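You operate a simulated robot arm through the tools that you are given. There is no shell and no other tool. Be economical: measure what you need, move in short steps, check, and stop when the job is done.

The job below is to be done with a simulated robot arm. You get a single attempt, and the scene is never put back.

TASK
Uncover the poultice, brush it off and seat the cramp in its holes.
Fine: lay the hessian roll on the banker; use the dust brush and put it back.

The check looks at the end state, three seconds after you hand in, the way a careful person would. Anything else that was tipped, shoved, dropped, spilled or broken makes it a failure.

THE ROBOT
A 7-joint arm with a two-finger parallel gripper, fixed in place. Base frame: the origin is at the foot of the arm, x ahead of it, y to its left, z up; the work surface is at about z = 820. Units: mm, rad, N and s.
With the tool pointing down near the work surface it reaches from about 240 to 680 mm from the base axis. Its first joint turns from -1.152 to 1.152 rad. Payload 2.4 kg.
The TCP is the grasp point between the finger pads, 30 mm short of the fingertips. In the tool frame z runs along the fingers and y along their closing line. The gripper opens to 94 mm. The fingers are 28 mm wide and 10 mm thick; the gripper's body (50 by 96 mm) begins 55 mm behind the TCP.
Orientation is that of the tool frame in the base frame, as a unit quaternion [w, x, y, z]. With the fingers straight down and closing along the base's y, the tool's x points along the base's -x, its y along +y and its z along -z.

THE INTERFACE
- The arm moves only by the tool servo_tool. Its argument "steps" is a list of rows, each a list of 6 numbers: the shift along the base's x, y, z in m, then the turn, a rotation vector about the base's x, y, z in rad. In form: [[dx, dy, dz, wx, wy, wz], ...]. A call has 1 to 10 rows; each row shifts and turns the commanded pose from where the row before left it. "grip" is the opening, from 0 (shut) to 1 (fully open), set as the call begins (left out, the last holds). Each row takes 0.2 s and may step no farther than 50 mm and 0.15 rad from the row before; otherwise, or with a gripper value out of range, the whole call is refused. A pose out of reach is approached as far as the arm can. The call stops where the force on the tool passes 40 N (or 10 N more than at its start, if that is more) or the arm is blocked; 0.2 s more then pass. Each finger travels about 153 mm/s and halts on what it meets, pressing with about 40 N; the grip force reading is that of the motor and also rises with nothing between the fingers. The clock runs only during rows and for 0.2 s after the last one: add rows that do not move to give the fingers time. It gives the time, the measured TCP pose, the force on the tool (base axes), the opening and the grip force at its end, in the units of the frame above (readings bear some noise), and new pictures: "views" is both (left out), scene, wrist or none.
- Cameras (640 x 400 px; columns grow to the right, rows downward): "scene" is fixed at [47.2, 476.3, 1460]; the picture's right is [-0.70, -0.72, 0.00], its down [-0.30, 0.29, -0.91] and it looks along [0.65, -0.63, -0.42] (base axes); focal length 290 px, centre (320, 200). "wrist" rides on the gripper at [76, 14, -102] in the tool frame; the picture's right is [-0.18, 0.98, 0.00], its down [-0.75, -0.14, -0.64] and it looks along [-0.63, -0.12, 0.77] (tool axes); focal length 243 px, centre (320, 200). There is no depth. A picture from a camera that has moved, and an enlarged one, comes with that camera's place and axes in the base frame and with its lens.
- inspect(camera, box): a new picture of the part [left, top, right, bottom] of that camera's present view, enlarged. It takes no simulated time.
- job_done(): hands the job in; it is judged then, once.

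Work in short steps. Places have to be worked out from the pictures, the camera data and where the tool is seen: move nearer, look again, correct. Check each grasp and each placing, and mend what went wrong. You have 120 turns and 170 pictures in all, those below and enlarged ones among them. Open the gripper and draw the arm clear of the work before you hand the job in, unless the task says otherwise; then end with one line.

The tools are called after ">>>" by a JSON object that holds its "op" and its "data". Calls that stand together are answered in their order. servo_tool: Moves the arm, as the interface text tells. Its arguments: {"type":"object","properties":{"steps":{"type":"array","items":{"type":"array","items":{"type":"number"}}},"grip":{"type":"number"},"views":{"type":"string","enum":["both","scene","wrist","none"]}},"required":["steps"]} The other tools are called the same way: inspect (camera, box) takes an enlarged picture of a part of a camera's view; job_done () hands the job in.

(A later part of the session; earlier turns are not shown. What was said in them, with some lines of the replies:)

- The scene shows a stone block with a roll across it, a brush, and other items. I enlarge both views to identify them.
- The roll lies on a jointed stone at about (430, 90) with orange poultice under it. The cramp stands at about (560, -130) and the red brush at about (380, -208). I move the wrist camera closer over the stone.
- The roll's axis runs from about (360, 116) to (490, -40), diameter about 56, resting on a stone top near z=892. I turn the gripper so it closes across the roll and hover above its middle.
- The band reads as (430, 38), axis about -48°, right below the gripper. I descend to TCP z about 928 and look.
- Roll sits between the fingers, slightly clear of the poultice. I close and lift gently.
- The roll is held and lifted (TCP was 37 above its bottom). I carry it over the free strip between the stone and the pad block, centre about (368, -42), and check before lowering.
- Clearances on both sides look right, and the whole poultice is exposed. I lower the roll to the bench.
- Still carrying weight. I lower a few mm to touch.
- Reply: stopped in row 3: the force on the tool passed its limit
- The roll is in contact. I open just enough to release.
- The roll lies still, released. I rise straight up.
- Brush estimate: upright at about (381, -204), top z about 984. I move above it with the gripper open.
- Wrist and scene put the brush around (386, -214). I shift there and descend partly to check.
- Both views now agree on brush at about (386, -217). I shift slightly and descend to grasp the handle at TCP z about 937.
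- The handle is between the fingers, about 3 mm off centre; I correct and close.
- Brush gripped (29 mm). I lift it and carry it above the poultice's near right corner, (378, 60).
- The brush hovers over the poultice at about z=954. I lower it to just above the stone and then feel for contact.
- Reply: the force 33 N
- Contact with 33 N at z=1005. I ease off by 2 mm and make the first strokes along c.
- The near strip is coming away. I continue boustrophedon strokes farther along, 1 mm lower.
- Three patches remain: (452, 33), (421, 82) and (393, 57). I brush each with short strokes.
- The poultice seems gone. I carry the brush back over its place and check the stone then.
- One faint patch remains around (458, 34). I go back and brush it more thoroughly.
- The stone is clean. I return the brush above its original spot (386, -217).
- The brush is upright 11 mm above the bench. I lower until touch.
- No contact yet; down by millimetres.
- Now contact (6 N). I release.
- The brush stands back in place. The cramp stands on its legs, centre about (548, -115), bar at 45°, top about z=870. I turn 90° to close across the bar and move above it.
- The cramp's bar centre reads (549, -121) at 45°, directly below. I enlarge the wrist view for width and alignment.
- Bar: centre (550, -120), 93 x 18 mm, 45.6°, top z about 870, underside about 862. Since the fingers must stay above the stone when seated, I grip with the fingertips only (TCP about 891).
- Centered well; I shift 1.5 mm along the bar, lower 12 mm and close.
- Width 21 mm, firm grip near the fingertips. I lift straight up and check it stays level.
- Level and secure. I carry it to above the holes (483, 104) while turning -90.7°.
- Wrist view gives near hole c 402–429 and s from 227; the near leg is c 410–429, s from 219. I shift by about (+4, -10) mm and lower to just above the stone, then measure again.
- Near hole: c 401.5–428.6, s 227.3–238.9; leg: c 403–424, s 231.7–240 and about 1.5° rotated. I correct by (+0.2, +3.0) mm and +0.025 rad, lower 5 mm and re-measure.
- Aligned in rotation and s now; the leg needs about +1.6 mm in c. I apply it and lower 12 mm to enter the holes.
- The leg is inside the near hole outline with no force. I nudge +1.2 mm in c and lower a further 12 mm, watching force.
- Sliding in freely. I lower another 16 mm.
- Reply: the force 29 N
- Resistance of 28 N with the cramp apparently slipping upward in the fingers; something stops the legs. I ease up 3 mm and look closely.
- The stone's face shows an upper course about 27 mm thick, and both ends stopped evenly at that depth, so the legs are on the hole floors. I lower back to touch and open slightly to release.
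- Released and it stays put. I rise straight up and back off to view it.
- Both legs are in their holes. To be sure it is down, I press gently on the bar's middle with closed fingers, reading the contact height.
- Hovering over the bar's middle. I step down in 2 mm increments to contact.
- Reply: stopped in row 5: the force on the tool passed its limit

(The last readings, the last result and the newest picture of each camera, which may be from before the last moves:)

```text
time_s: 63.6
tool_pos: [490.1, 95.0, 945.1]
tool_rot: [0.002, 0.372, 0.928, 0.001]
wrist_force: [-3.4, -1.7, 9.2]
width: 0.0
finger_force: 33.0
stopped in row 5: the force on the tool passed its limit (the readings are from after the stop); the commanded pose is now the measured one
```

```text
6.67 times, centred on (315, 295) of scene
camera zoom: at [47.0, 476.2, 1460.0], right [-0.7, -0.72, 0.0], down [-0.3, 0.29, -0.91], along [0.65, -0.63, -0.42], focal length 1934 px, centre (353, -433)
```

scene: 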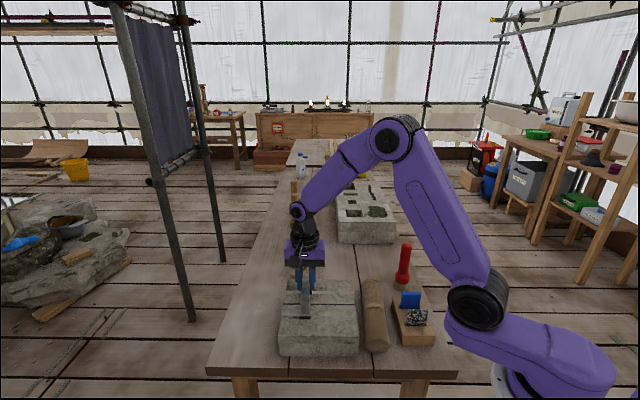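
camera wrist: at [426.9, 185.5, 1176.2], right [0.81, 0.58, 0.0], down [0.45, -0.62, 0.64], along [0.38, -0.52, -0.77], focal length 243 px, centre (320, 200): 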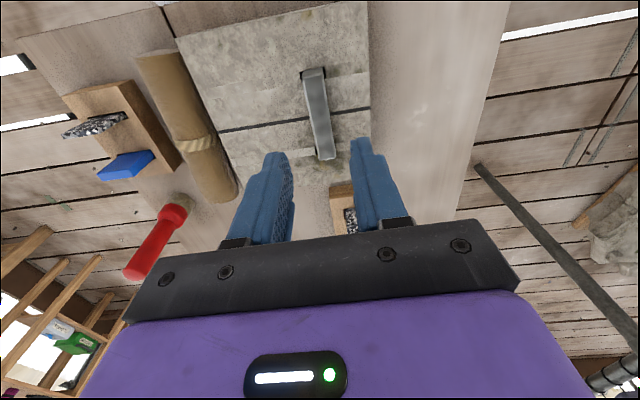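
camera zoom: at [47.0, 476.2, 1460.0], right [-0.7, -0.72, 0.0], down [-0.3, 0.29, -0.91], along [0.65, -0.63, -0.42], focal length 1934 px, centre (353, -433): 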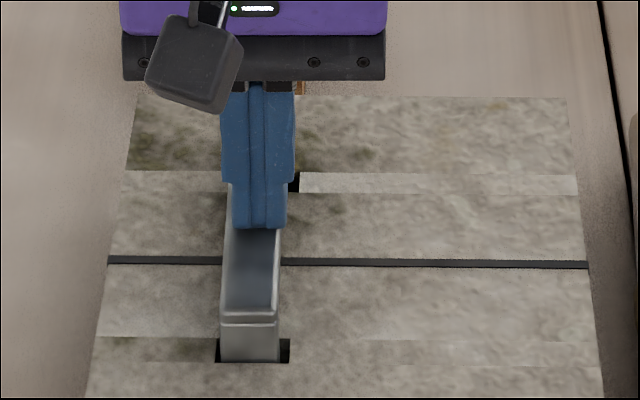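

Over 40 N did not move it: bar top at about 914, legs firmly on the hole floors. I rise, open the gripper and retreat.

>>> {"op": "servo_tool", "data": {"steps": [[0, 0, 0.03, 0, 0, 0], [0, 0, 0.04, 0, 0, 0], [0, 0, 0.04, 0, 0, 0], [0, 0, 0.04, 0, 0, 0], [-0.02, -0.02, 0.03, 0, 0, 0], [-0.02, -0.02, 0.03, 0, 0, 0]], "views": "none"}}

>>> {"op": "servo_tool", "data": {"grip": 1, "steps": [[-0.03, -0.02, 0.02, 0, 0, 0], [-0.02, -0.02, 0.02, 0, 0, 0], [0, 0, 0, 0, 0, 0], [0, 0, 0, 0, 0, 0]]}}

>>> {"op": "inspect", "data": {"camera": "scene", "box": [260, 220, 460, 390]}}

>>> {"op": "inspect", "data": {"camera": "wrist", "box": [200, 0, 440, 200]}}

```text
time_s: 65.0
tool_pos: [450.6, 58.2, 1159.2]
tool_rot: [0.002, 0.372, 0.928, 0.002]
wrist_force: [1.4, -0.2, 0.0]
width: 0.1
finger_force: 33.2
```

```text
time_s: 66.0
tool_pos: [400.1, 18.0, 1197.3]
tool_rot: [0.002, 0.372, 0.928, 0.001]
wrist_force: [0.1, 0.2, 0.0]
width: 93.8
finger_force: 0.1
camera wrist: at [354.1, 81.5, 1298.7], right [0.81, 0.58, 0.0], down [0.44, -0.62, 0.64], along [0.38, -0.52, -0.77], focal length 243 px, centre (320, 200)
```

scene: 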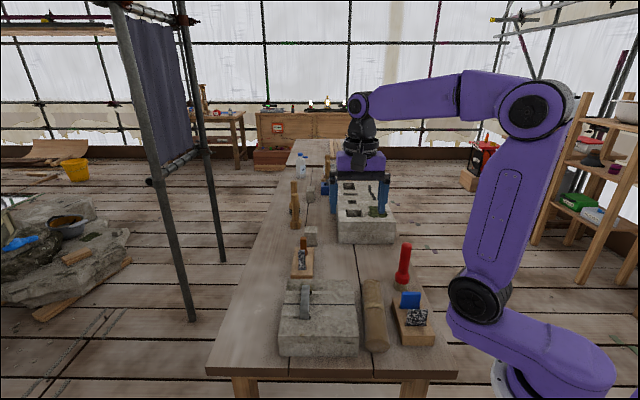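
wrist: 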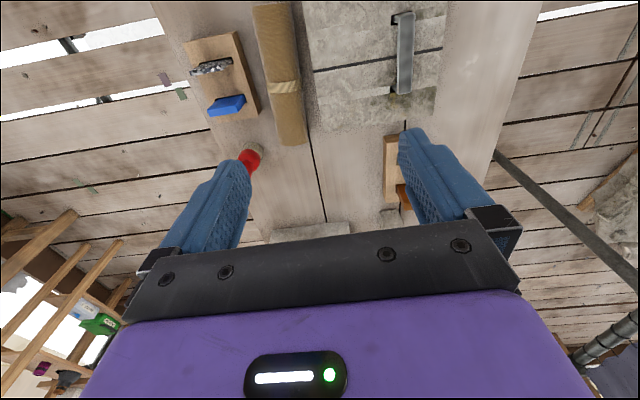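

```text
2.35 times, centred on (360, 305) of scene
camera zoom: at [47.2, 476.3, 1460.0], right [-0.7, -0.72, 0.0], down [-0.3, 0.29, -0.91], along [0.65, -0.63, -0.42], focal length 683 px, centre (226, -47)
```

zoom: 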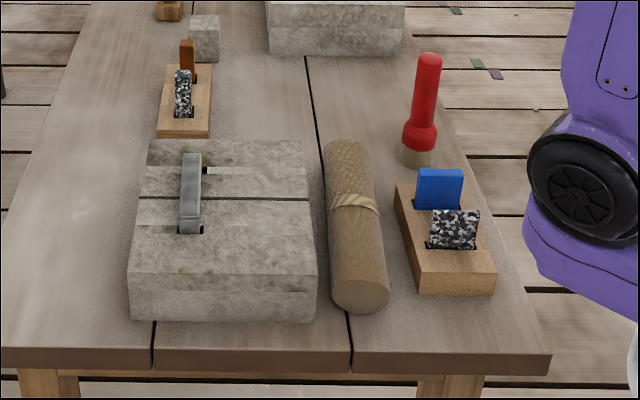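

```text
2.00 times, centred on (320, 100) of wrist
camera zoom: at [354.1, 81.5, 1298.7], right [0.81, 0.58, 0.0], down [0.44, -0.62, 0.64], along [0.38, -0.52, -0.77], focal length 485 px, centre (320, 400)
```

zoom: 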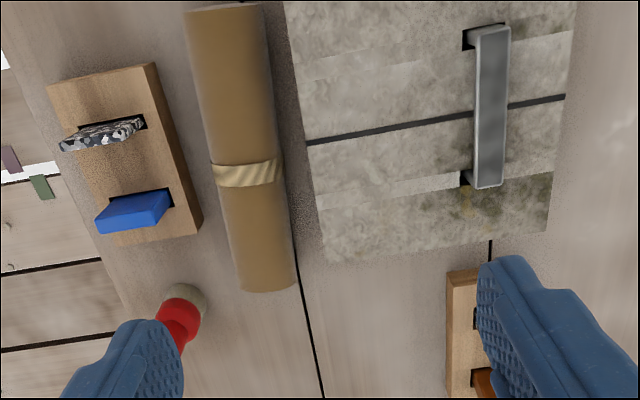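

The bench looks right: the roll is lying flat, the brush is upright in its spot, the stone is clean, the cramp is in both holes, and the arm is clear with the gripper open. I hand in.

>>> {"op": "job_done", "data": {}}

```text
The job is handed in.
```

I uncovered the poultice and brushed it off, then set the cramp in its two holes. Its legs stopped about 27 mm down and held against a 40 N press, so the bar sits about 14 mm above the stone. The hessian roll lies on the banker and the dust brush stands back in its place.
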